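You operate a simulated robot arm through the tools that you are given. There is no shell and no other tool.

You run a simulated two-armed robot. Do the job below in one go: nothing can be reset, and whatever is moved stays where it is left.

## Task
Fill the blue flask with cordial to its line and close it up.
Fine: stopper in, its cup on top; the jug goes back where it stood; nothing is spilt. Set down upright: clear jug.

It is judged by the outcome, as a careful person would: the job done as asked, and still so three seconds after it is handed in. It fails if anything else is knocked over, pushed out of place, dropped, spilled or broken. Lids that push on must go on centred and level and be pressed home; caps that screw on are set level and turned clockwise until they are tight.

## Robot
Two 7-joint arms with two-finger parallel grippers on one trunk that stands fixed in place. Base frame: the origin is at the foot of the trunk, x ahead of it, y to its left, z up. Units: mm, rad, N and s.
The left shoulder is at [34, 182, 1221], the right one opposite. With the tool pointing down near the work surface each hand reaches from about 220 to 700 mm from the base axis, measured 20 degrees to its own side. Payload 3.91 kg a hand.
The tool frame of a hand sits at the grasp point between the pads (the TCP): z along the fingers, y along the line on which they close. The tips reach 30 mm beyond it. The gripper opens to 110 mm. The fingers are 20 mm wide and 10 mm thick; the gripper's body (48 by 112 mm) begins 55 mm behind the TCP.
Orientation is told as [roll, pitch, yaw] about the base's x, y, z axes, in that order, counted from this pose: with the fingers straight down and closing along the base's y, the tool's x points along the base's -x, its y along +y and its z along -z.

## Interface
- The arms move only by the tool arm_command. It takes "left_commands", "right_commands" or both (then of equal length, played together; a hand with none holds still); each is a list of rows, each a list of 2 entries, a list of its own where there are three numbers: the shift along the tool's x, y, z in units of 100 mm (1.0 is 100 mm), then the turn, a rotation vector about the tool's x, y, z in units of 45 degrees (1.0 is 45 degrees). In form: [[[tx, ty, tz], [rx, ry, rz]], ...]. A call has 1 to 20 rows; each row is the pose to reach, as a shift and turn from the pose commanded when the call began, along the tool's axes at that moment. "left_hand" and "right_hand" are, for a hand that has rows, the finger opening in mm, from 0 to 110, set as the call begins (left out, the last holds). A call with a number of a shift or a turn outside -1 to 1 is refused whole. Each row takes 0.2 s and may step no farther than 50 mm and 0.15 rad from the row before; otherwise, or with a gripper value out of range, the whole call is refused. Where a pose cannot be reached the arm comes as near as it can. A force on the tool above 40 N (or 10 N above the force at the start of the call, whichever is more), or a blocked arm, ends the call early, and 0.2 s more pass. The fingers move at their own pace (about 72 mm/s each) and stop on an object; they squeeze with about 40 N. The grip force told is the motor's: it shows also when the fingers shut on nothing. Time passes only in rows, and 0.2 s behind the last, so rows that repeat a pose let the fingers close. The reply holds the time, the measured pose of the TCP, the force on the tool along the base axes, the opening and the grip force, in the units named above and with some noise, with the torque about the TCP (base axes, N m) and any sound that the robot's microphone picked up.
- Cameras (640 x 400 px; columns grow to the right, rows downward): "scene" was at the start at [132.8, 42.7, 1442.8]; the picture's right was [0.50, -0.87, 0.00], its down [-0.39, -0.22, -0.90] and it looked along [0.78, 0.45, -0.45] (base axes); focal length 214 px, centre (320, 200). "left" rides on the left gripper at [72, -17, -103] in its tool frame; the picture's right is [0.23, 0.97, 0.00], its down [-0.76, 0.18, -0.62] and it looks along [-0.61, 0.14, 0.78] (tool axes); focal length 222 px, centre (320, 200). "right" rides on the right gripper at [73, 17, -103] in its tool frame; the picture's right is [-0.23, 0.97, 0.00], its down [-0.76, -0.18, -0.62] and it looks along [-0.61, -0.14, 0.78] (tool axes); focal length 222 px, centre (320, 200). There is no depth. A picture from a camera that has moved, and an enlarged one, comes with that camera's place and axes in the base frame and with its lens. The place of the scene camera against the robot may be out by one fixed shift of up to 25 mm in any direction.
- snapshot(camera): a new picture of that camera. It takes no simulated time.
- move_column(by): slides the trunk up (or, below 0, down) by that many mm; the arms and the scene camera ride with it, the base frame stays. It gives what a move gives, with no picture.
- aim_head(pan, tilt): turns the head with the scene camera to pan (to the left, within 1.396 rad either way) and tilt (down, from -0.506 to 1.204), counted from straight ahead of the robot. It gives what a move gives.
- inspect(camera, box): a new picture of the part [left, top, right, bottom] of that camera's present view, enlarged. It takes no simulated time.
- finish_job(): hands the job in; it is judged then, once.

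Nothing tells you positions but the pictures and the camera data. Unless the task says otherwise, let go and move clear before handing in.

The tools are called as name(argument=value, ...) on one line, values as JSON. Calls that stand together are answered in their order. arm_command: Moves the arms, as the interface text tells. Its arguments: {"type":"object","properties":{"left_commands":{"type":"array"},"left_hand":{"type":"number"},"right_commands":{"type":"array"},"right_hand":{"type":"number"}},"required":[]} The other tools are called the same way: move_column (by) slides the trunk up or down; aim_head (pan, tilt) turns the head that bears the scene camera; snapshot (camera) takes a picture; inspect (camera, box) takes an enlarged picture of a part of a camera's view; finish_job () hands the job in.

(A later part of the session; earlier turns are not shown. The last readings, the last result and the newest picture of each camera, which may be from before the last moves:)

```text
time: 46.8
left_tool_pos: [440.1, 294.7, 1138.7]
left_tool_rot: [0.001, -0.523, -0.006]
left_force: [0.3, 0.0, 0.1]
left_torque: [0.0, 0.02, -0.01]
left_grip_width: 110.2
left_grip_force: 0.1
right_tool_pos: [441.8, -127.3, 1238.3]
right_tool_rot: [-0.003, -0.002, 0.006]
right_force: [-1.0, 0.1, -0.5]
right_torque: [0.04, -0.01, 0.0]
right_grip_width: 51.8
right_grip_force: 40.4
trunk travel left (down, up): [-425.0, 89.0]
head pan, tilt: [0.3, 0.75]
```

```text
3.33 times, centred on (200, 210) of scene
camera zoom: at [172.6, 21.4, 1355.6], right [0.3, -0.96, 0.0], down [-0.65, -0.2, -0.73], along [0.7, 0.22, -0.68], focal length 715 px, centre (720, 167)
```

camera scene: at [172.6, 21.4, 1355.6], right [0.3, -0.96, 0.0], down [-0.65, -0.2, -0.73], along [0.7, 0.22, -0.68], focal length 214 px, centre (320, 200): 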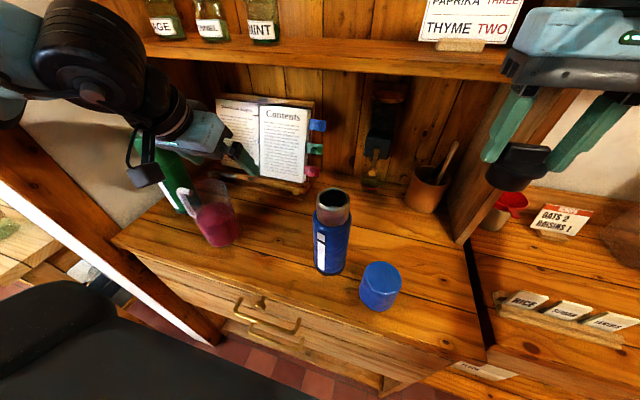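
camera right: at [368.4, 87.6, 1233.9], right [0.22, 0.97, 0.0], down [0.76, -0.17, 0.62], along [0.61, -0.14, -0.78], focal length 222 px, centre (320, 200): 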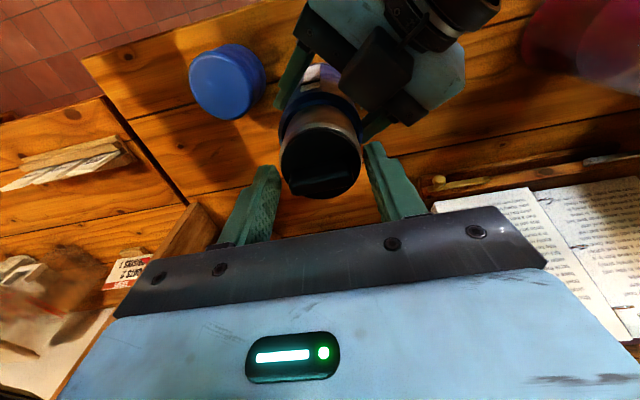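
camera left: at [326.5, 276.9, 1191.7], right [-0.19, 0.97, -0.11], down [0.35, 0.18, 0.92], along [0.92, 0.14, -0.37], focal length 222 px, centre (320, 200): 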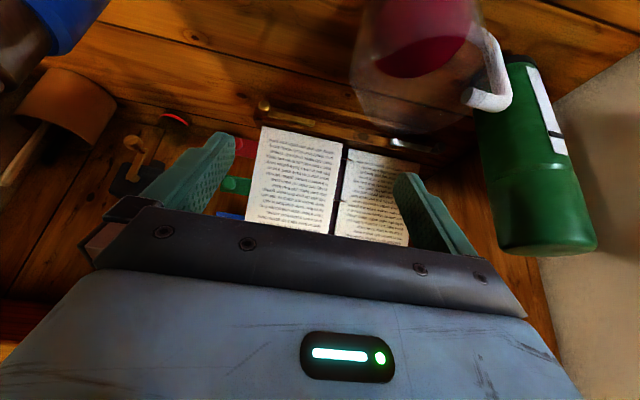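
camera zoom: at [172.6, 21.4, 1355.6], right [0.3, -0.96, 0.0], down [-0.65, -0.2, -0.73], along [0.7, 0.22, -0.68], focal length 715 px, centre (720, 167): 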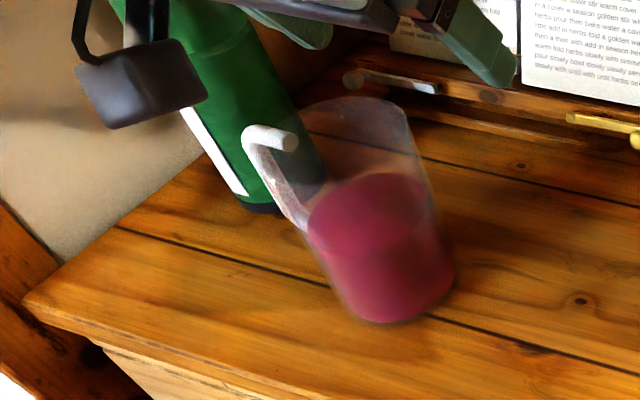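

Combining the left wrist views, I place the jug's axis at about (443, 366), rim z≈1045, spout towards -y and its handle pointing to +y with an open loop between z≈975 and 1020. I'll grip the jug body from the front with one finger passing inside the handle loop; for reach I raise the trunk first.

move_column(by=65)

aim_head(pan=0.6, tilt=0.7)

snapshot(camera="left")

snapshot(camera="scene")

```text
time: 47.8
left_tool_pos: [441.0, 293.9, 1201.4]
left_tool_rot: [-0.001, -0.52, -0.004]
left_force: [0.2, 0.0, -0.1]
left_torque: [0.01, 0.03, -0.02]
left_grip_width: 110.1
left_grip_force: 0.1
right_tool_pos: [444.7, -128.2, 1301.5]
right_tool_rot: [-0.002, 0.0, 0.005]
right_force: [0.4, -0.6, -0.8]
right_torque: [0.0, 0.03, 0.01]
right_grip_width: 51.9
right_grip_force: 40.4
trunk travel left (down, up): [-490.0, 24.0]
head pan, tilt: [0.3, 0.75]
```

```text
time: 48.6
left_tool_pos: [439.0, 293.3, 1203.3]
left_tool_rot: [-0.003, -0.524, -0.006]
left_force: [0.2, 0.5, 0.9]
left_torque: [-0.01, 0.0, 0.04]
left_grip_width: 110.1
left_grip_force: 0.1
right_tool_pos: [443.0, -127.8, 1303.3]
right_tool_rot: [-0.003, -0.001, 0.004]
right_force: [0.6, -0.5, -0.9]
right_torque: [-0.02, 0.01, -0.03]
right_grip_width: 51.8
right_grip_force: 40.0
trunk travel left (down, up): [-490.0, 24.0]
head pan, tilt: [0.6, 0.7]
```

```text
taken
camera left: at [325.1, 276.6, 1256.3], right [-0.19, 0.97, -0.11], down [0.35, 0.18, 0.92], along [0.92, 0.14, -0.37], focal length 222 px, centre (320, 200)
```

left: 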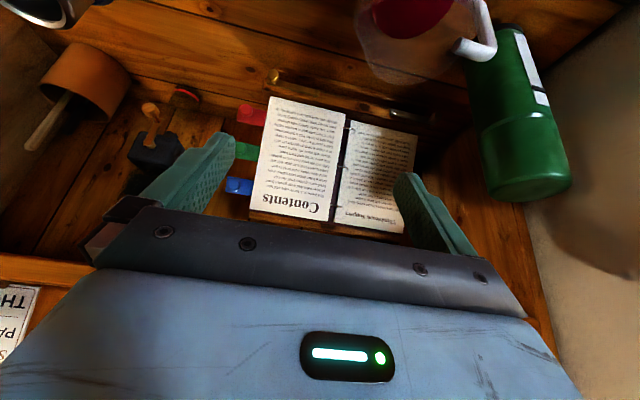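

```text
taken
camera scene: at [105.6, 44.7, 1439.4], right [0.56, -0.83, 0.0], down [-0.53, -0.36, -0.77], along [0.63, 0.43, -0.64], focal length 214 px, centre (320, 200)
```

scene: 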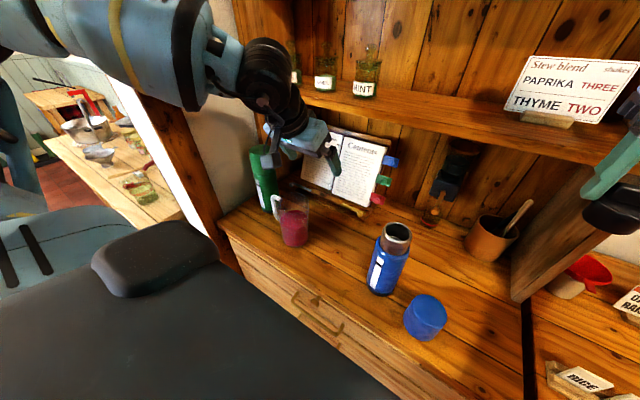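

arm_command(left_commands=[[[0.24, 0.18, 0.13], [0, 0, 0]], [[0.47, 0.36, 0.27], [0, 0, 0]], [[0.7, 0.54, 0.4], [0, 0, 0]], [[0.94, 0.72, 0.53], [0, 0, 0]], [[0.94, 0.72, 0.53], [0, 0, 0]]])

snapshot(camera="left")

snapshot(camera="scene")

```text
time: 49.8
left_tool_pos: [385.1, 364.5, 1110.4]
left_tool_rot: [0.0, -0.523, -0.005]
left_force: [-0.3, 0.7, 0.4]
left_torque: [-0.02, -0.01, 0.02]
left_grip_width: 109.9
left_grip_force: 0.0
right_tool_pos: [443.8, -129.2, 1301.9]
right_tool_rot: [-0.001, -0.001, 0.006]
right_force: [0.0, 0.2, -0.3]
right_torque: [0.01, 0.04, 0.04]
right_grip_width: 52.1
right_grip_force: 40.0
trunk travel left (down, up): [-490.0, 24.0]
head pan, tilt: [0.6, 0.7]
```

```text
taken
camera left: at [271.4, 347.9, 1163.3], right [-0.19, 0.97, -0.11], down [0.35, 0.18, 0.92], along [0.92, 0.14, -0.37], focal length 222 px, centre (320, 200)
```

left: 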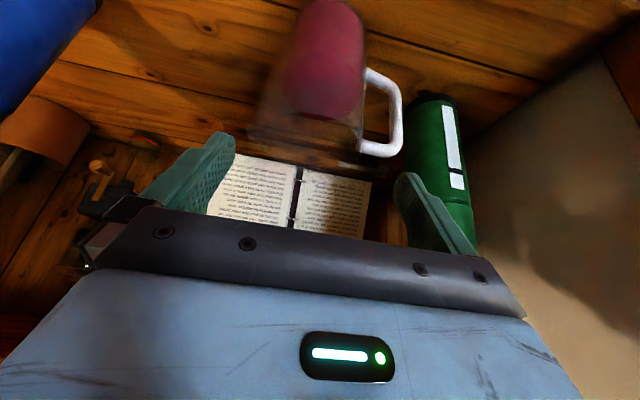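

```text
taken
camera scene: at [106.2, 43.9, 1439.4], right [0.56, -0.83, 0.0], down [-0.53, -0.36, -0.77], along [0.63, 0.43, -0.64], focal length 214 px, centre (320, 200)
```

scene: 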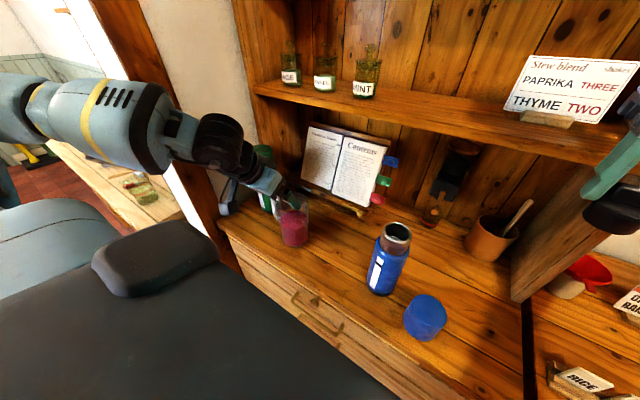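

inspect(camera="left", box=[230, 0, 430, 170])

```text
2.35 times, centred on (330, 85) of left
camera zoom: at [271.4, 347.9, 1163.3], right [-0.19, 0.97, -0.11], down [0.35, 0.18, 0.92], along [0.92, 0.14, -0.37], focal length 523 px, centre (296, 471)
```

zoom: 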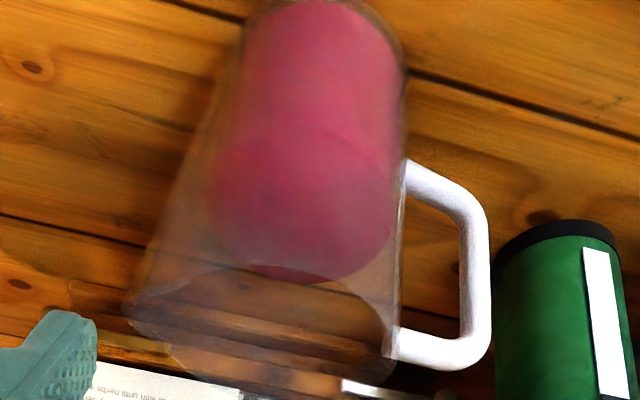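

This view is clear: jug axis (443, 366), wall radius ≈44, the handle loop is open from z≈945 to 1020 with about 29 mm between wall and handle. I'll lower the hand in front of the jug, fingers either side, still short of the handle.

arm_command(left_commands=[[[0.1, 0.005, 0.17], [0, -0.09, 0]], [[0.2, 0.01, 0.34], [0, -0.18, 0]], [[0.3, 0.015, 0.51], [0, -0.27, 0]], [[0.4, 0.015, 0.69], [0, -0.36, 0]], [[0.5, 0.015, 0.866], [0, -0.444, 0]], [[0.5, 0.015, 0.866], [0, -0.444, 0]]], left_hand=105)

snapshot(camera="left")

inspect(camera="scene", box=[190, 120, 350, 260])

```text
time: 51.2
left_tool_pos: [384.5, 364.8, 1009.8]
left_tool_rot: [-0.002, -0.873, -0.004]
left_force: [0.5, 0.3, -0.7]
left_torque: [0.0, 0.02, -0.04]
left_grip_width: 105.3
left_grip_force: 0.1
right_tool_pos: [443.0, -128.0, 1302.9]
right_tool_rot: [-0.002, 0.001, 0.004]
right_force: [-1.0, -0.3, -0.4]
right_torque: [0.03, -0.01, -0.03]
right_grip_width: 51.8
right_grip_force: 39.9
trunk travel left (down, up): [-490.0, 24.0]
head pan, tilt: [0.6, 0.7]
```

```text
taken
camera left: at [258.9, 347.7, 1021.0], right [-0.14, 0.97, -0.17], down [0.01, 0.18, 0.98], along [0.99, 0.14, -0.04], focal length 222 px, centre (320, 200)
```

left: 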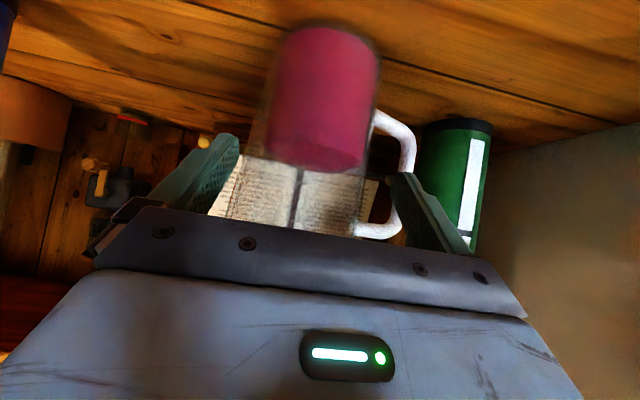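

```text
2.86 times, centred on (270, 190) of scene
camera zoom: at [105.8, 44.6, 1439.5], right [0.56, -0.83, 0.0], down [-0.53, -0.36, -0.77], along [0.63, 0.43, -0.64], focal length 613 px, centre (463, 229)
```

zoom: 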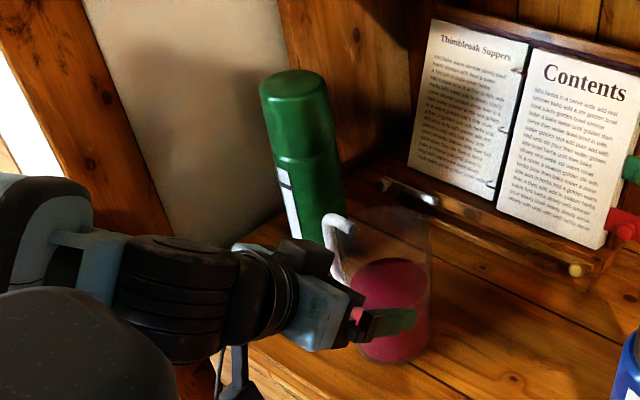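

The fingers are either side of the jug, and by projection the left finger will pass through the middle of the handle loop. I'll advance slowly while levelling the hand.

arm_command(left_commands=[[[-0.035, 0.002, 0.115], [0, -0.083, 0]], [[-0.071, 0.004, 0.231], [0, -0.166, 0]], [[-0.107, 0.006, 0.347], [0, -0.25, 0]], [[-0.142, 0.007, 0.462], [0, -0.333, 0]], [[-0.142, 0.007, 0.462], [0, -0.333, 0]]])

snapshot(camera="left")

inspect(camera="scene", box=[190, 120, 350, 260])

```text
time: 52.4
left_tool_pos: [429.6, 368.9, 994.0]
left_tool_rot: [-0.001, -1.133, -0.004]
left_force: [-0.6, 0.1, -0.2]
left_torque: [-0.01, 0.04, 0.01]
left_grip_width: 105.4
left_grip_force: 0.1
left hand out of reach, approached as far as the arm can: row 1
right_tool_pos: [443.1, -127.0, 1302.4]
right_tool_rot: [-0.001, -0.001, 0.006]
right_force: [-0.5, -0.2, -0.2]
right_torque: [-0.02, 0.0, -0.01]
right_grip_width: 52.0
right_grip_force: 39.8
trunk travel left (down, up): [-490.0, 24.0]
head pan, tilt: [0.6, 0.7]
```

```text
taken
camera left: at [305.4, 351.1, 971.1], right [-0.09, 0.97, -0.21], down [-0.24, 0.18, 0.95], along [0.97, 0.14, 0.22], focal length 222 px, centre (320, 200)
```

left: 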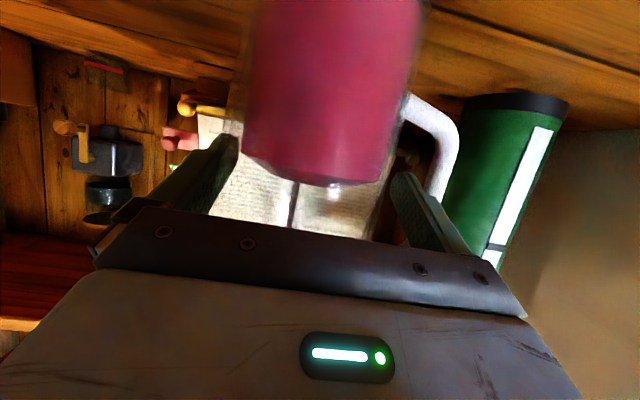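

```text
2.86 times, centred on (270, 190) of scene
camera zoom: at [105.8, 44.9, 1439.5], right [0.56, -0.83, 0.0], down [-0.53, -0.36, -0.76], along [0.63, 0.43, -0.64], focal length 613 px, centre (463, 229)
```

zoom: 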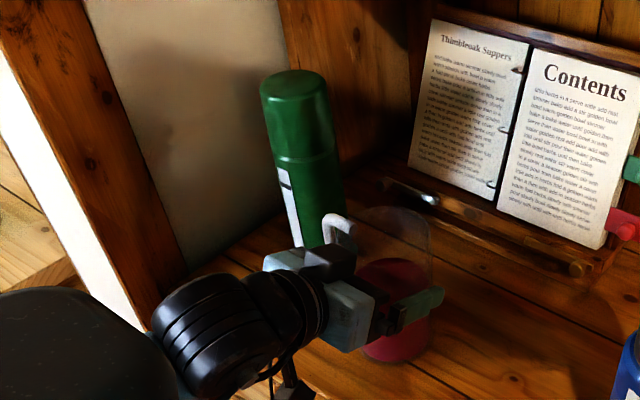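

The left finger is inside the handle loop and nothing is touched. I'll shift 3 mm to centre on the jug, then close.

arm_command(left_commands=[[[0, -0.03, 0], [0, 0, 0]], [[0, -0.03, 0], [0, 0, 0]]])

arm_command(left_commands=[[[0, 0, 0], [0, 0, 0]], [[0, 0, 0], [0, 0, 0]], [[0, 0, 0], [0, 0, 0]], [[0, 0, 0], [0, 0, 0]]], left_hand=80)

snapshot(camera="left")

```text
time: 53.0
left_tool_pos: [430.0, 364.1, 993.0]
left_tool_rot: [-0.003, -1.134, -0.004]
left_force: [0.0, 0.9, 0.1]
left_torque: [-0.01, -0.02, 0.0]
left_grip_width: 105.1
left_grip_force: 0.0
right_tool_pos: [443.1, -128.1, 1302.5]
right_tool_rot: [-0.002, 0.0, 0.006]
right_force: [0.4, -0.6, -0.8]
right_torque: [-0.01, 0.01, -0.02]
right_grip_width: 52.0
right_grip_force: 40.0
trunk travel left (down, up): [-490.0, 24.0]
head pan, tilt: [0.6, 0.7]
```

```text
time: 54.0
left_tool_pos: [429.5, 364.7, 994.3]
left_tool_rot: [-0.001, -1.134, -0.005]
left_force: [-0.2, -2.0, 2.3]
left_torque: [0.04, -0.06, -0.04]
left_grip_width: 88.2
left_grip_force: 40.3
right_tool_pos: [442.8, -127.5, 1301.9]
right_tool_rot: [-0.003, 0.0, 0.006]
right_force: [-0.1, 0.1, -1.0]
right_torque: [-0.01, 0.0, 0.04]
right_grip_width: 51.9
right_grip_force: 40.4
trunk travel left (down, up): [-490.0, 24.0]
head pan, tilt: [0.6, 0.7]
```

```text
taken
camera left: at [305.3, 347.6, 971.1], right [-0.09, 0.97, -0.21], down [-0.24, 0.18, 0.95], along [0.97, 0.14, 0.22], focal length 222 px, centre (320, 200)
```

left: 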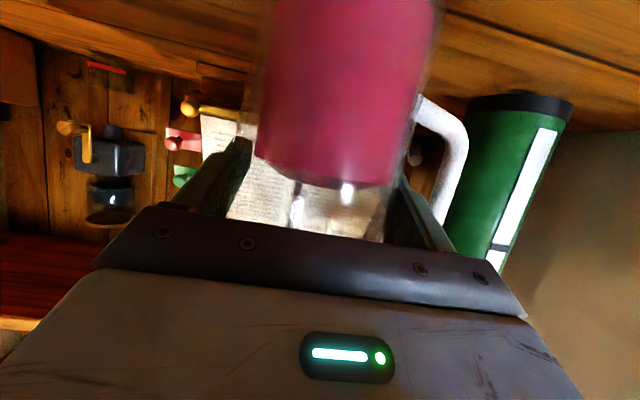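

The jug is gripped (88 mm, 40 N) at TCP (429.5, 364.7, 994.3), which I'll note for putting it back. I'll lift it straight up 30 mm and check it hangs true.

arm_command(left_commands=[[[-0.045, 0, -0.021], [0, 0, 0]], [[-0.136, 0, -0.064], [0, 0, 0]], [[-0.272, 0, -0.127], [0, 0, 0]], [[-0.272, 0, -0.127], [0, 0, 0]]])

snapshot(camera="left")

snapshot(camera="scene")

```text
time: 55.0
left_tool_pos: [429.0, 365.3, 1020.8]
left_tool_rot: [-0.002, -1.134, -0.004]
left_force: [0.4, 0.0, -6.3]
left_torque: [-0.05, 0.06, -0.02]
left_grip_width: 88.4
left_grip_force: 40.2
right_tool_pos: [442.8, -127.8, 1302.7]
right_tool_rot: [-0.002, 0.0, 0.005]
right_force: [-0.2, 0.1, 0.1]
right_torque: [0.0, 0.0, 0.01]
right_grip_width: 51.9
right_grip_force: 39.5
trunk travel left (down, up): [-490.0, 24.0]
head pan, tilt: [0.6, 0.7]
```

```text
taken
camera left: at [305.5, 348.7, 999.3], right [-0.09, 0.97, -0.21], down [-0.24, 0.18, 0.95], along [0.97, 0.14, 0.22], focal length 222 px, centre (320, 200)
```

left: 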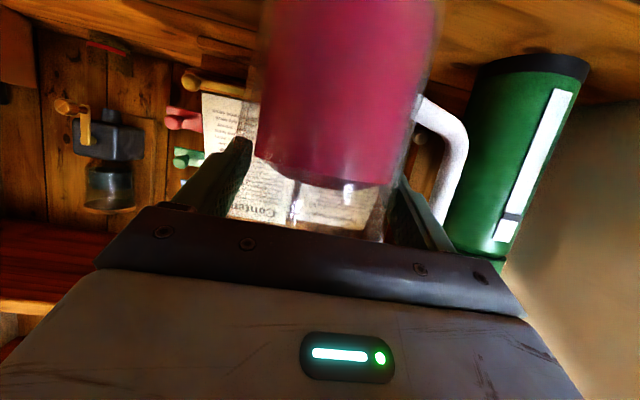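

```text
taken
camera scene: at [106.2, 45.0, 1439.3], right [0.56, -0.83, 0.0], down [-0.53, -0.36, -0.76], along [0.63, 0.43, -0.64], focal length 214 px, centre (320, 200)
```

scene: 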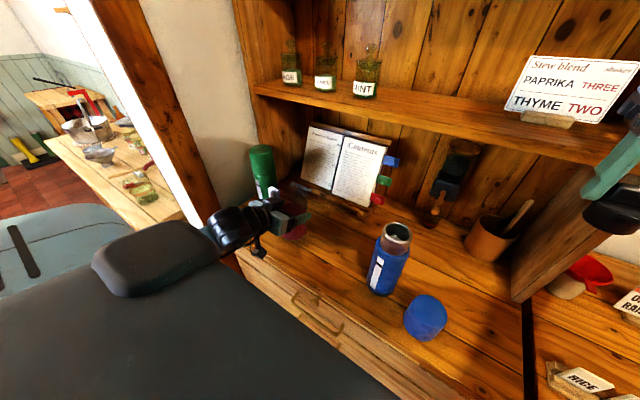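

The jug came up level, weight about 6.3 N. I'll raise it further and carry it slowly, upright, towards the flask while turning it 25° so the arm has room.

arm_command(left_commands=[[[-0.16, -0.04, -0.04], [0, 0, 0]], [[-0.32, -0.08, -0.08], [0, 0, 0]], [[-0.48, -0.12, -0.12], [0, 0, 0]], [[-0.64, -0.16, -0.16], [0, 0, 0]], [[-0.8, -0.2, -0.2], [0, 0, 0]], [[-0.8, -0.2, -0.2], [0, 0, 0]]])

snapshot(camera="scene")

```text
time: 56.4
left_tool_pos: [446.3, 345.9, 1101.8]
left_tool_rot: [-0.001, -1.134, -0.005]
left_force: [0.6, -0.3, -6.3]
left_torque: [-0.09, 0.05, -0.05]
left_grip_width: 88.2
left_grip_force: 40.3
right_tool_pos: [443.9, -127.9, 1301.7]
right_tool_rot: [-0.002, -0.001, 0.004]
right_force: [-0.3, 0.7, -0.8]
right_torque: [-0.03, 0.03, 0.02]
right_grip_width: 51.9
right_grip_force: 40.0
trunk travel left (down, up): [-490.0, 24.0]
head pan, tilt: [0.6, 0.7]
```

```text
taken
camera scene: at [106.2, 45.3, 1439.3], right [0.56, -0.83, 0.0], down [-0.53, -0.36, -0.76], along [0.63, 0.43, -0.64], focal length 214 px, centre (320, 200)
```

scene: 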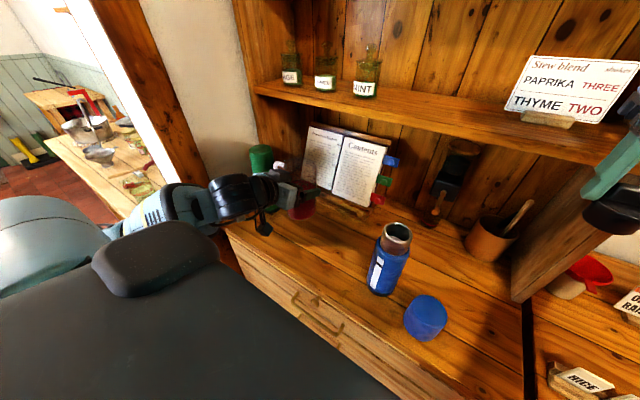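

arm_command(left_commands=[[[-0.1, -0.17, 0.02], [0.1, 0, 0.047]], [[-0.2, -0.34, 0.04], [0.2, 0, 0.094]], [[-0.29, -0.51, 0.06], [0.3, 0, 0.141]], [[-0.39, -0.68, 0.08], [0.4, 0, 0.188]], [[-0.49, -0.85, 0.1], [0.503, 0, 0.2346]], [[-0.49, -0.85, 0.1], [0.503, 0, 0.2346]]])

aim_head(pan=0.3, tilt=0.7)

snapshot(camera="scene")

snapshot(camera="left")

```text
time: 57.8
left_tool_pos: [474.0, 259.5, 1143.9]
left_tool_rot: [-0.002, -1.132, -0.439]
left_force: [0.4, 0.4, -5.7]
left_torque: [-0.07, 0.06, 0.0]
left_grip_width: 88.2
left_grip_force: 40.4
right_tool_pos: [443.7, -128.1, 1301.4]
right_tool_rot: [-0.002, 0.001, 0.006]
right_force: [0.2, -0.3, 0.0]
right_torque: [-0.04, 0.01, 0.02]
right_grip_width: 51.9
right_grip_force: 40.4
trunk travel left (down, up): [-490.0, 24.0]
head pan, tilt: [0.6, 0.7]
```

```text
time: 58.6
left_tool_pos: [473.6, 260.0, 1143.7]
left_tool_rot: [-0.003, -1.132, -0.439]
left_force: [0.2, -0.3, -6.7]
left_torque: [-0.09, 0.1, 0.0]
left_grip_width: 88.3
left_grip_force: 40.2
right_tool_pos: [443.3, -127.9, 1303.0]
right_tool_rot: [-0.001, -0.001, 0.005]
right_force: [0.3, -0.6, -0.2]
right_torque: [0.04, 0.0, 0.01]
right_grip_width: 51.9
right_grip_force: 39.8
trunk travel left (down, up): [-490.0, 24.0]
head pan, tilt: [0.3, 0.7]
```

```text
taken
camera scene: at [117.3, 22.3, 1439.4], right [0.3, -0.96, 0.0], down [-0.62, -0.19, -0.76], along [0.73, 0.23, -0.64], focal length 214 px, centre (320, 200)
```

scene: 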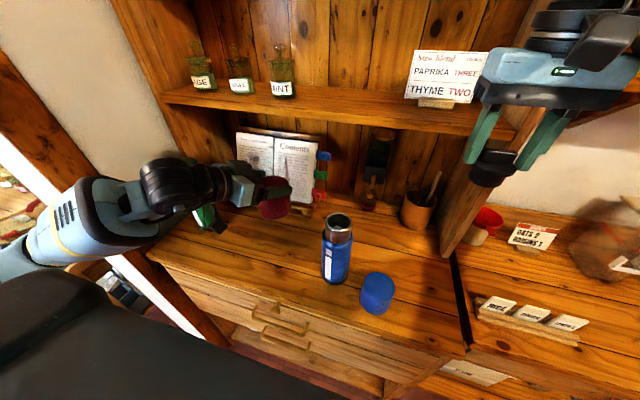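

```text
taken
camera left: at [355.0, 297.3, 1121.5], right [0.33, 0.92, -0.21], down [-0.14, 0.26, 0.95], along [0.93, -0.28, 0.22], focal length 222 px, centre (320, 200)
```

left: 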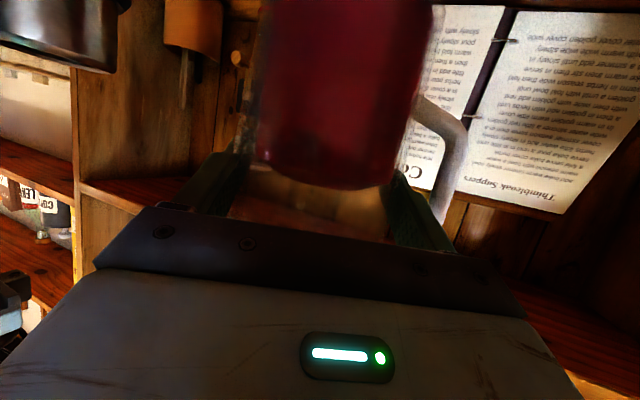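

inspect(camera="scene", box=[300, 200, 400, 320])

```text
3.33 times, centred on (350, 260) of scene
camera zoom: at [117.3, 22.3, 1439.4], right [0.3, -0.96, 0.0], down [-0.62, -0.19, -0.76], along [0.73, 0.23, -0.64], focal length 715 px, centre (220, 0)
```

zoom: 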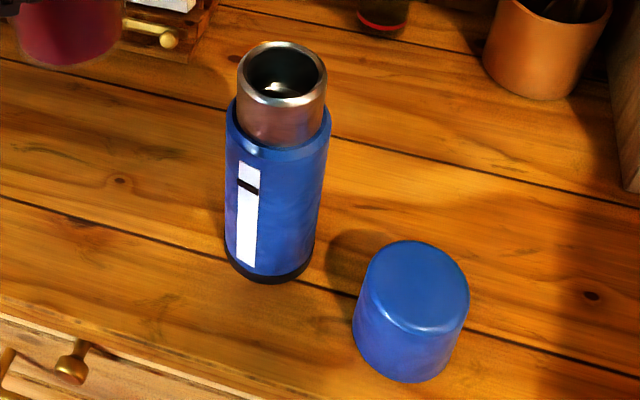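

The flask looks about 10 mm further left than where I set it down — my hand must have nudged it on release. I'll confirm with the right wrist camera before pouring.

snapshot(camera="right")

inspect(camera="right", box=[420, 0, 580, 110])

```text
taken
camera right: at [370.8, -112.0, 1404.9], right [0.22, 0.98, 0.0], down [0.76, -0.17, 0.62], along [0.61, -0.14, -0.78], focal length 222 px, centre (320, 200)
```

right: 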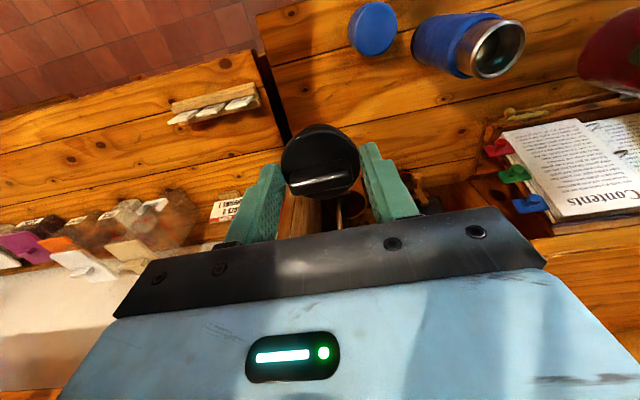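

```text
3.64 times, centred on (500, 55) of right
camera zoom: at [370.8, -112.0, 1404.9], right [0.22, 0.98, 0.0], down [0.76, -0.17, 0.62], along [0.61, -0.14, -0.78], focal length 808 px, centre (-334, 727)
```

zoom: 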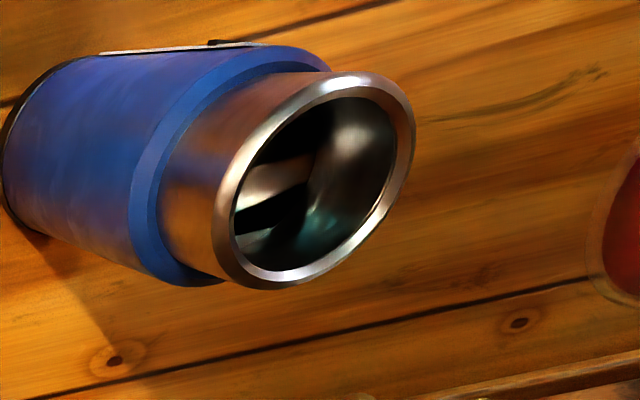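

The right camera agrees: the flask stands at about (443, 81), upright. I'll bring the jug nearer and begin tilting it 20° (well short of pouring) to check the direction.

arm_command(left_commands=[[[-0.07, -0.14, 0.11], [0, 0, 0]], [[-0.15, -0.28, 0.23], [0, 0, 0]], [[-0.223, -0.42, 0.338], [0, 0, 0]], [[-0.223, -0.42, 0.338], [0, 0, 0.11]], [[-0.223, -0.42, 0.338], [0, 0, 0.22]], [[-0.223, -0.42, 0.338], [0, 0, 0.33]], [[-0.223, -0.42, 0.338], [0, 0, 0.444]], [[-0.223, -0.42, 0.338], [0, 0, 0.444]]])

snapshot(camera="scene")

snapshot(camera="left")

```text
time: 60.4
left_tool_pos: [493.4, 204.1, 1148.8]
left_tool_rot: [0.632, -1.019, -1.152]
left_force: [-0.1, -1.0, -5.8]
left_torque: [-0.12, 0.12, -0.01]
left_grip_width: 88.3
left_grip_force: 40.1
right_tool_pos: [443.9, -126.8, 1302.5]
right_tool_rot: [-0.004, 0.002, 0.007]
right_force: [-0.1, -0.1, -1.2]
right_torque: [0.03, 0.0, 0.0]
right_grip_width: 52.0
right_grip_force: 39.7
trunk travel left (down, up): [-490.0, 24.0]
head pan, tilt: [0.3, 0.7]
```

```text
taken
camera scene: at [117.4, 22.1, 1439.3], right [0.3, -0.96, 0.0], down [-0.62, -0.19, -0.76], along [0.73, 0.23, -0.64], focal length 214 px, centre (320, 200)
```

scene: 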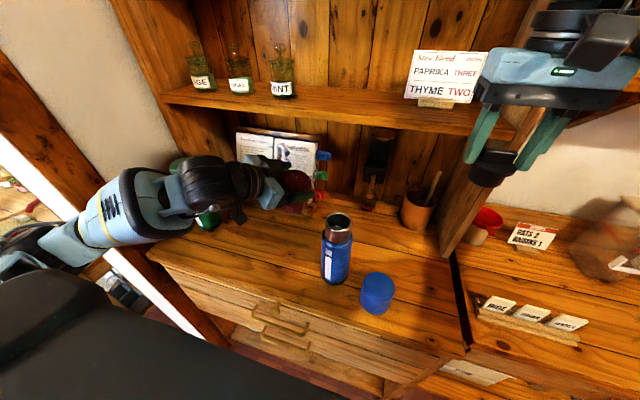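

```text
taken
camera left: at [384.5, 265.3, 1125.2], right [0.47, 0.88, 0.11], down [-0.25, 0.02, 0.97], along [0.85, -0.48, 0.23], focal length 222 px, centre (320, 200)
```

left: 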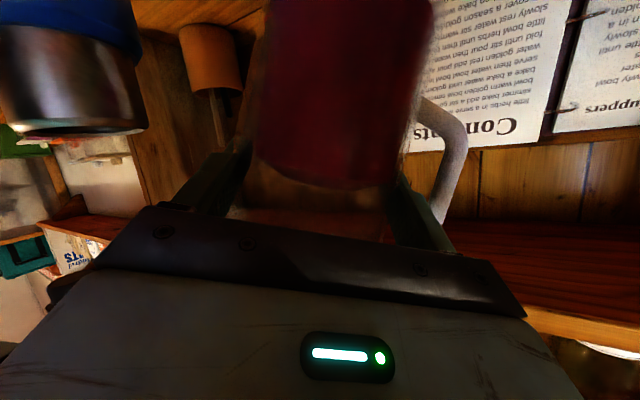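

The tilt goes the right way. I'll tilt to 40° while bringing the spout towards the flask mouth, still below the pouring angle.

arm_command(left_commands=[[[0.012, -0.08, 0.05], [0, 0, 0.09]], [[0.024, -0.165, 0.097], [0, 0, 0.18]], [[0.035, -0.247, 0.145], [0, 0, 0.27]], [[0.047, -0.33, 0.194], [0, 0, 0.36]], [[0.059, -0.412, 0.242], [0, 0, 0.444]], [[0.059, -0.412, 0.242], [0, 0, 0.444]]])

inspect(camera="scene", box=[230, 120, 410, 300])

snapshot(camera="left")

inspect(camera="right", box=[400, 0, 640, 150])

```text
time: 61.8
left_tool_pos: [489.3, 165.7, 1121.9]
left_tool_rot: [0.944, -0.767, -1.546]
left_force: [0.5, 0.6, -5.7]
left_torque: [-0.08, 0.18, 0.0]
left_grip_width: 88.4
left_grip_force: 39.9
right_tool_pos: [443.5, -129.2, 1302.9]
right_tool_rot: [-0.002, 0.0, 0.005]
right_force: [-0.1, 0.1, -1.0]
right_torque: [-0.02, 0.01, 0.0]
right_grip_width: 52.1
right_grip_force: 39.8
trunk travel left (down, up): [-490.0, 24.0]
head pan, tilt: [0.3, 0.7]
```

```text
2.22 times, centred on (320, 210) of scene
camera zoom: at [117.3, 22.2, 1439.4], right [0.3, -0.96, 0.0], down [-0.62, -0.19, -0.76], along [0.73, 0.23, -0.64], focal length 477 px, centre (320, 178)
```

zoom: 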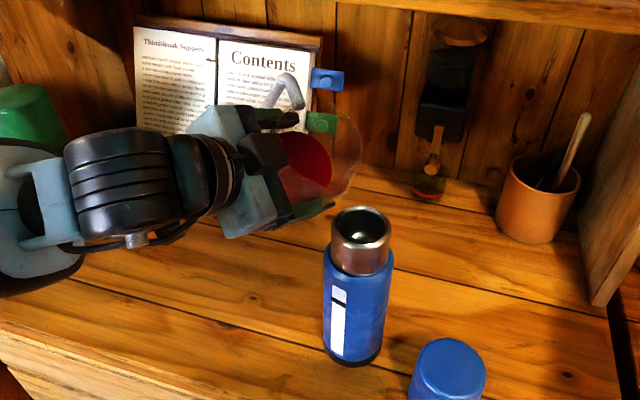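

```text
taken
camera left: at [394.2, 247.3, 1104.3], right [0.55, 0.73, 0.41], down [-0.39, -0.2, 0.9], along [0.73, -0.66, 0.17], focal length 222 px, centre (320, 200)
```

left: 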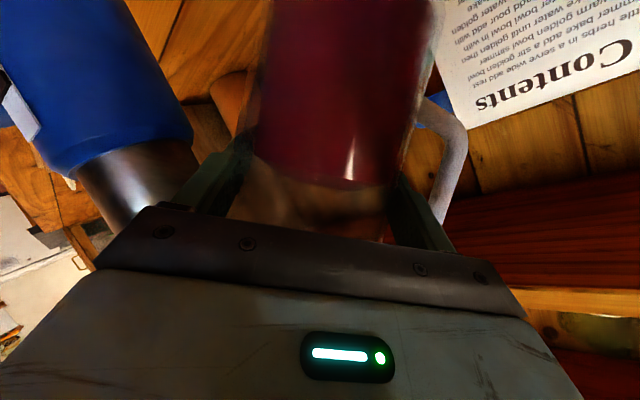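

```text
2.67 times, centred on (520, 75) of right
camera zoom: at [370.7, -112.1, 1404.9], right [0.22, 0.98, 0.0], down [0.76, -0.17, 0.62], along [0.61, -0.14, -0.78], focal length 592 px, centre (-213, 533)
```

zoom: 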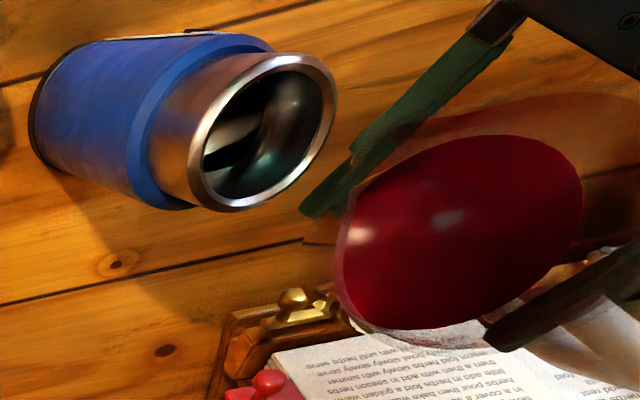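

inspect(camera="right", box=[510, 20, 640, 140])

inspect(camera="scene", box=[290, 150, 370, 230])

```text
3.33 times, centred on (575, 80) of right
camera zoom: at [370.7, -112.1, 1404.9], right [0.22, 0.98, 0.0], down [0.76, -0.17, 0.62], along [0.61, -0.14, -0.78], focal length 740 px, centre (-530, 600)
```

zoom: 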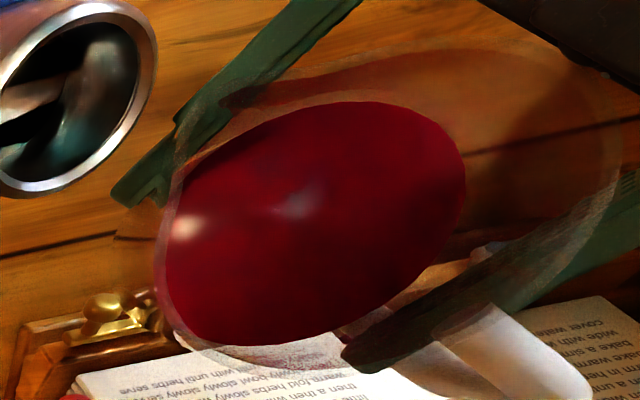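

```text
5.00 times, centred on (330, 190) of scene
camera zoom: at [117.3, 22.2, 1439.4], right [0.3, -0.96, 0.0], down [-0.62, -0.19, -0.76], along [0.73, 0.23, -0.64], focal length 1072 px, centre (270, 250)
```

zoom: 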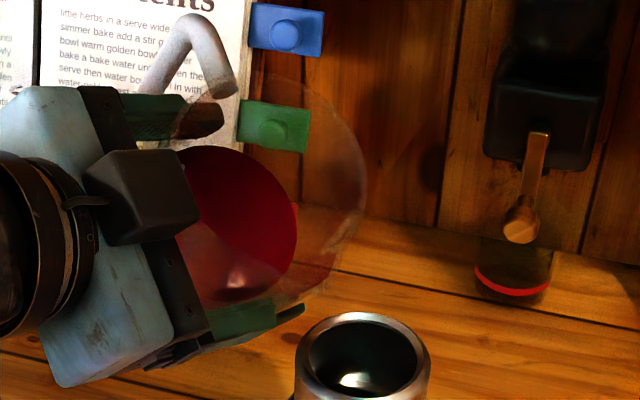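

The spout now hangs just beside the flask mouth and the predicted geometry matches the picture. I'll tilt on to about 50° with the spout coming over the opening.

arm_command(left_commands=[[[-0.028, -0.02, 0.035], [0, 0, 0.074]], [[-0.056, -0.04, 0.07], [0, 0, 0.148]], [[-0.084, -0.06, 0.104], [0, 0, 0.222]], [[-0.084, -0.06, 0.104], [0, 0, 0.222]]])

inspect(camera="scene", box=[270, 150, 390, 300])

inspect(camera="right", box=[420, 0, 640, 150])

```text
time: 62.8
left_tool_pos: [494.8, 151.9, 1117.3]
left_tool_rot: [1.023, -0.623, -1.671]
left_force: [0.0, -1.2, -5.8]
left_torque: [-0.1, 0.15, -0.04]
left_grip_width: 88.4
left_grip_force: 40.0
right_tool_pos: [444.2, -128.1, 1301.9]
right_tool_rot: [0.0, -0.001, 0.005]
right_force: [-0.2, -0.3, -0.5]
right_torque: [0.01, 0.01, -0.02]
right_grip_width: 51.9
right_grip_force: 40.1
trunk travel left (down, up): [-490.0, 24.0]
head pan, tilt: [0.3, 0.7]
```

```text
2.67 times, centred on (330, 225) of scene
camera zoom: at [117.3, 22.3, 1439.4], right [0.3, -0.96, 0.0], down [-0.62, -0.19, -0.76], along [0.73, 0.23, -0.64], focal length 572 px, centre (293, 133)
```

zoom: 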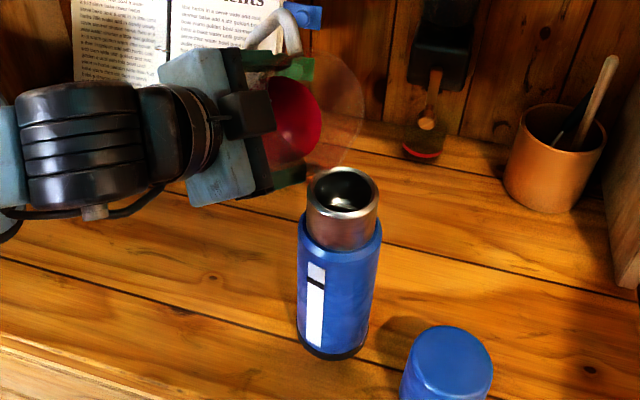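

```text
2.67 times, centred on (530, 75) of right
camera zoom: at [370.8, -112.0, 1404.9], right [0.22, 0.98, 0.0], down [0.76, -0.17, 0.62], along [0.61, -0.14, -0.78], focal length 592 px, centre (-240, 533)
```

zoom: 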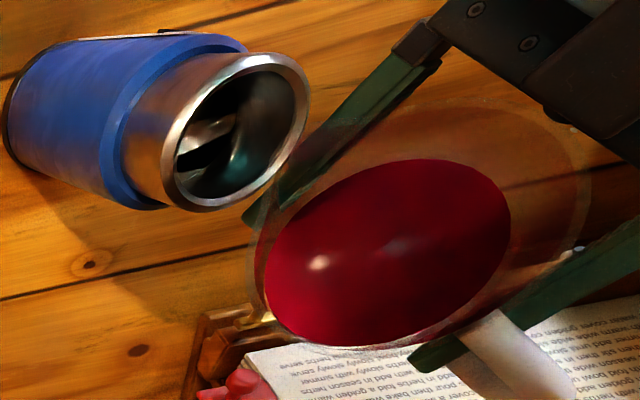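

inspect(camera="right", box=[470, 10, 570, 90])

inspect(camera="scene", box=[310, 170, 370, 240])

```text
5.00 times, centred on (520, 50) of right
camera zoom: at [370.8, -112.0, 1404.9], right [0.22, 0.98, 0.0], down [0.76, -0.17, 0.62], along [0.61, -0.14, -0.78], focal length 1111 px, centre (-680, 950)
```

zoom: 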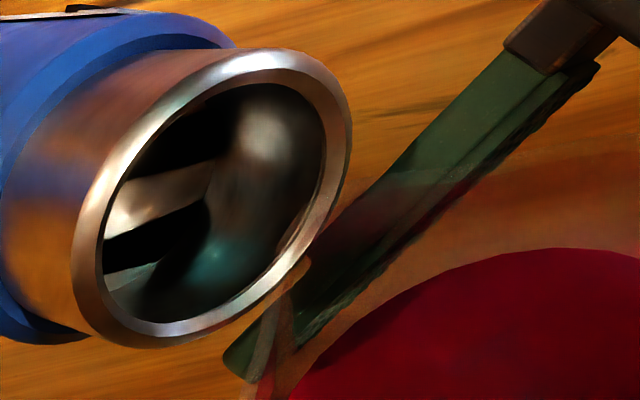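

```text
5.71 times, centred on (340, 205) of scene
camera zoom: at [117.3, 22.3, 1439.4], right [0.3, -0.96, 0.0], down [-0.62, -0.19, -0.76], along [0.73, 0.23, -0.64], focal length 1226 px, centre (206, 171)
```

zoom: 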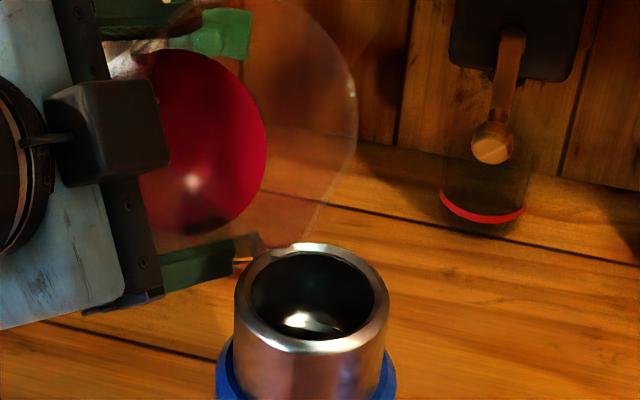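

Both cameras put the real spout tip at about (453, 96), just inside the near edge of the opening. I'll raise the jug about 10 mm and shift it so the spout is over the middle before tilting further.

arm_command(left_commands=[[[-0.058, 0.069, -0.042], [0, 0, 0]], [[-0.097, 0.035, -0.045], [0, 0, 0]], [[-0.135, 0, -0.048], [0, 0, 0]], [[-0.135, 0, -0.048], [0, 0, 0]]])

inspect(camera="right", box=[460, 0, 580, 100])

inspect(camera="scene", box=[300, 150, 380, 240])

```text
time: 63.8
left_tool_pos: [489.4, 142.3, 1128.5]
left_tool_rot: [1.022, -0.623, -1.671]
left_force: [-0.2, -0.7, -6.4]
left_torque: [-0.11, 0.15, 0.01]
left_grip_width: 88.2
left_grip_force: 40.8
right_tool_pos: [444.0, -129.0, 1302.2]
right_tool_rot: [-0.002, 0.0, 0.005]
right_force: [-0.1, 0.4, -0.8]
right_torque: [-0.05, -0.02, 0.0]
right_grip_width: 51.6
right_grip_force: 39.9
trunk travel left (down, up): [-490.0, 24.0]
head pan, tilt: [0.3, 0.7]
```

```text
4.00 times, centred on (520, 50) of right
camera zoom: at [370.8, -112.0, 1404.9], right [0.22, 0.98, 0.0], down [0.76, -0.17, 0.62], along [0.61, -0.14, -0.78], focal length 888 px, centre (-480, 800)
```

zoom: 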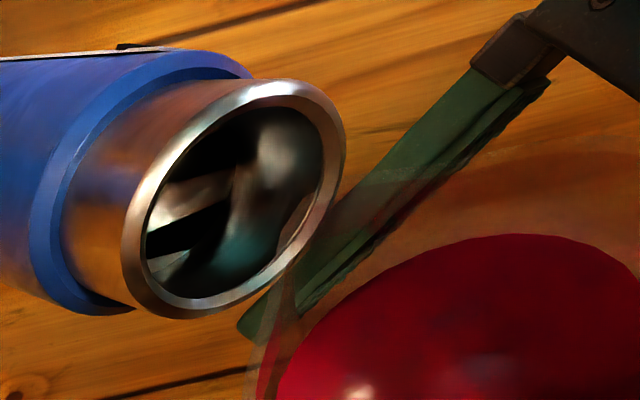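

```text
4.44 times, centred on (340, 195) of scene
camera zoom: at [117.3, 22.2, 1439.4], right [0.3, -0.96, 0.0], down [-0.62, -0.19, -0.76], along [0.73, 0.23, -0.64], focal length 953 px, centre (231, 222)
```

zoom: 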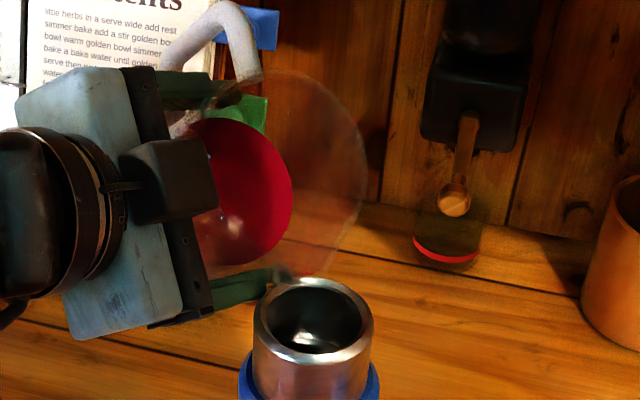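

The spout tip now sits over the middle of the opening, about 20 mm above the rim. I'll tilt slowly in 2° steps to 56° and watch the jug's weight and the sight strip.

arm_command(left_commands=[[[-0.023, 0.018, 0], [0, 0, 0.044]], [[-0.046, 0.036, 0], [0, 0, 0.089]], [[-0.068, 0.053, 0], [0, 0, 0.133]], [[-0.068, 0.053, 0], [0, 0, 0.133]]])

inspect(camera="scene", box=[290, 150, 390, 300])

inspect(camera="right", box=[440, 0, 600, 110])

```text
time: 64.8
left_tool_pos: [492.1, 139.4, 1135.1]
left_tool_rot: [1.055, -0.531, -1.734]
left_force: [-0.1, 0.3, -6.0]
left_torque: [-0.1, 0.19, -0.02]
left_grip_width: 88.3
left_grip_force: 40.1
right_tool_pos: [444.5, -127.4, 1301.4]
right_tool_rot: [-0.002, 0.0, 0.006]
right_force: [-0.3, 0.7, 0.0]
right_torque: [0.0, -0.01, 0.01]
right_grip_width: 51.7
right_grip_force: 40.1
trunk travel left (down, up): [-490.0, 24.0]
head pan, tilt: [0.3, 0.7]
```

```text
2.67 times, centred on (340, 225) of scene
camera zoom: at [117.4, 22.2, 1439.3], right [0.3, -0.96, 0.0], down [-0.62, -0.19, -0.76], along [0.73, 0.23, -0.64], focal length 572 px, centre (267, 133)
```

zoom: 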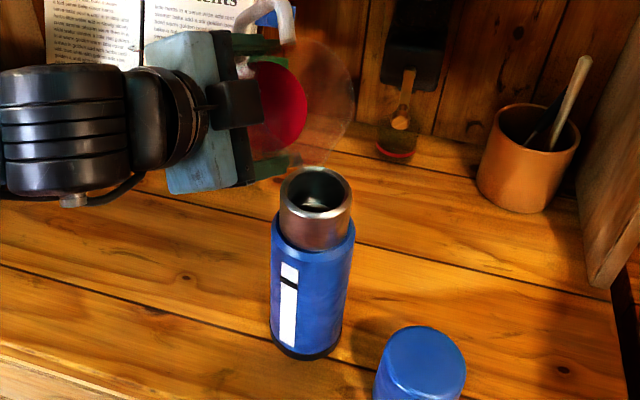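

```text
3.64 times, centred on (520, 55) of right
camera zoom: at [370.9, -112.1, 1404.9], right [0.22, 0.98, 0.0], down [0.76, -0.17, 0.62], along [0.61, -0.14, -0.78], focal length 808 px, centre (-407, 727)
```

zoom: 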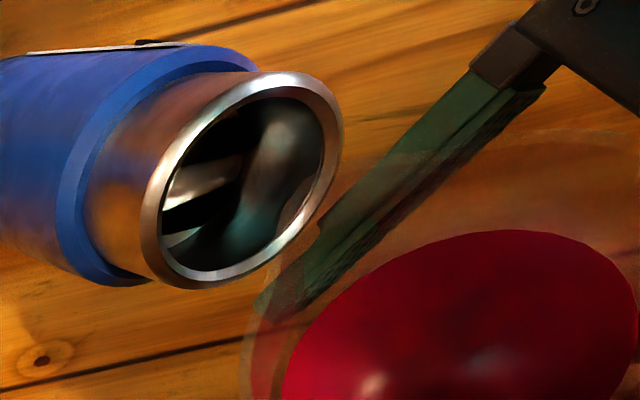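

arm_command(left_commands=[[[-0.022, 0.018, 0], [0, 0, 0.044]], [[-0.045, 0.036, 0], [0, 0, 0.089]], [[-0.067, 0.053, 0], [0, 0, 0.133]], [[-0.067, 0.053, 0], [0, 0, 0.133]]])

inspect(camera="scene", box=[290, 150, 390, 300])

inspect(camera="right", box=[440, 0, 600, 110])

```text
time: 65.8
left_tool_pos: [493.5, 135.6, 1142.8]
left_tool_rot: [1.083, -0.44, -1.79]
left_force: [-0.6, 0.7, -5.1]
left_torque: [-0.15, 0.2, 0.0]
left_grip_width: 88.4
left_grip_force: 40.6
right_tool_pos: [444.5, -128.0, 1300.9]
right_tool_rot: [-0.002, -0.001, 0.006]
right_force: [1.0, -0.3, 0.1]
right_torque: [0.02, 0.0, 0.0]
right_grip_width: 51.9
right_grip_force: 40.0
trunk travel left (down, up): [-490.0, 24.0]
head pan, tilt: [0.3, 0.7]
```

```text
2.67 times, centred on (340, 225) of scene
camera zoom: at [117.4, 22.2, 1439.3], right [0.3, -0.96, 0.0], down [-0.62, -0.19, -0.76], along [0.73, 0.23, -0.64], focal length 572 px, centre (267, 133)
```

zoom: 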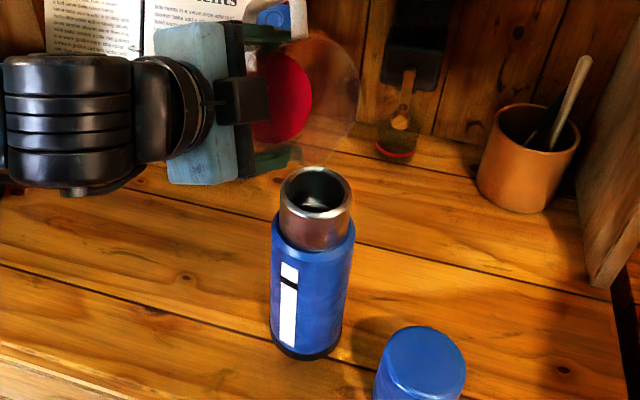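

```text
3.64 times, centred on (520, 55) of right
camera zoom: at [370.9, -112.1, 1404.9], right [0.22, 0.98, 0.0], down [0.76, -0.17, 0.62], along [0.61, -0.14, -0.78], focal length 808 px, centre (-407, 727)
```

zoom: 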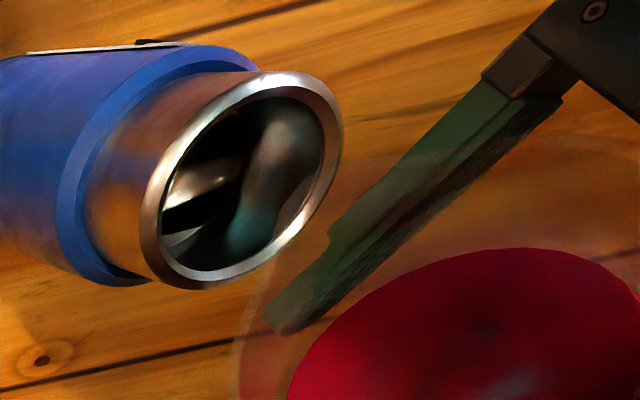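

arm_command(left_commands=[[[-0.022, 0.018, 0], [0, 0, 0.044]], [[-0.045, 0.036, 0], [0, 0, 0.089]], [[-0.045, 0.036, 0], [0, 0, 0.089]]])

inspect(camera="scene", box=[290, 150, 390, 300])

inspect(camera="right", box=[440, 0, 640, 130])

```text
time: 66.6
left_tool_pos: [494.9, 133.9, 1148.0]
left_tool_rot: [1.098, -0.379, -1.825]
left_force: [0.3, -0.9, -6.9]
left_torque: [-0.07, 0.19, -0.01]
left_grip_width: 88.0
left_grip_force: 40.0
right_tool_pos: [444.4, -128.7, 1302.1]
right_tool_rot: [-0.001, -0.001, 0.006]
right_force: [-0.4, 0.1, 0.0]
right_torque: [-0.01, 0.0, 0.04]
right_grip_width: 51.7
right_grip_force: 40.0
trunk travel left (down, up): [-490.0, 24.0]
head pan, tilt: [0.3, 0.7]
```

```text
2.67 times, centred on (340, 225) of scene
camera zoom: at [117.4, 22.2, 1439.3], right [0.3, -0.96, 0.0], down [-0.62, -0.19, -0.76], along [0.73, 0.23, -0.64], focal length 572 px, centre (267, 133)
```

zoom: 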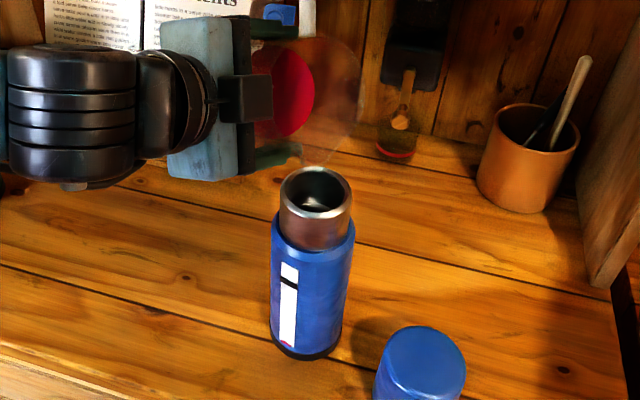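

```text
3.08 times, centred on (540, 65) of right
camera zoom: at [370.9, -112.1, 1404.9], right [0.22, 0.98, 0.0], down [0.76, -0.17, 0.62], along [0.61, -0.14, -0.78], focal length 684 px, centre (-357, 615)
```

zoom: 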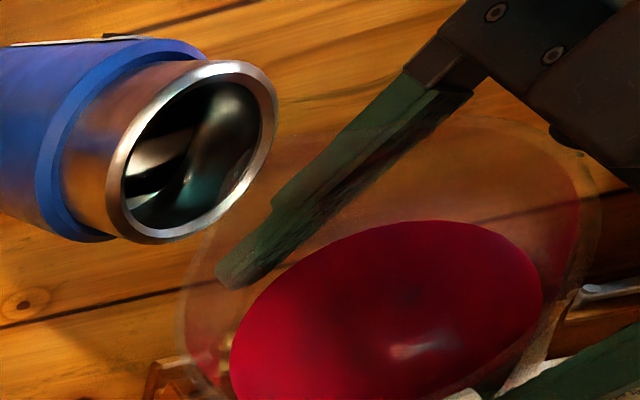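

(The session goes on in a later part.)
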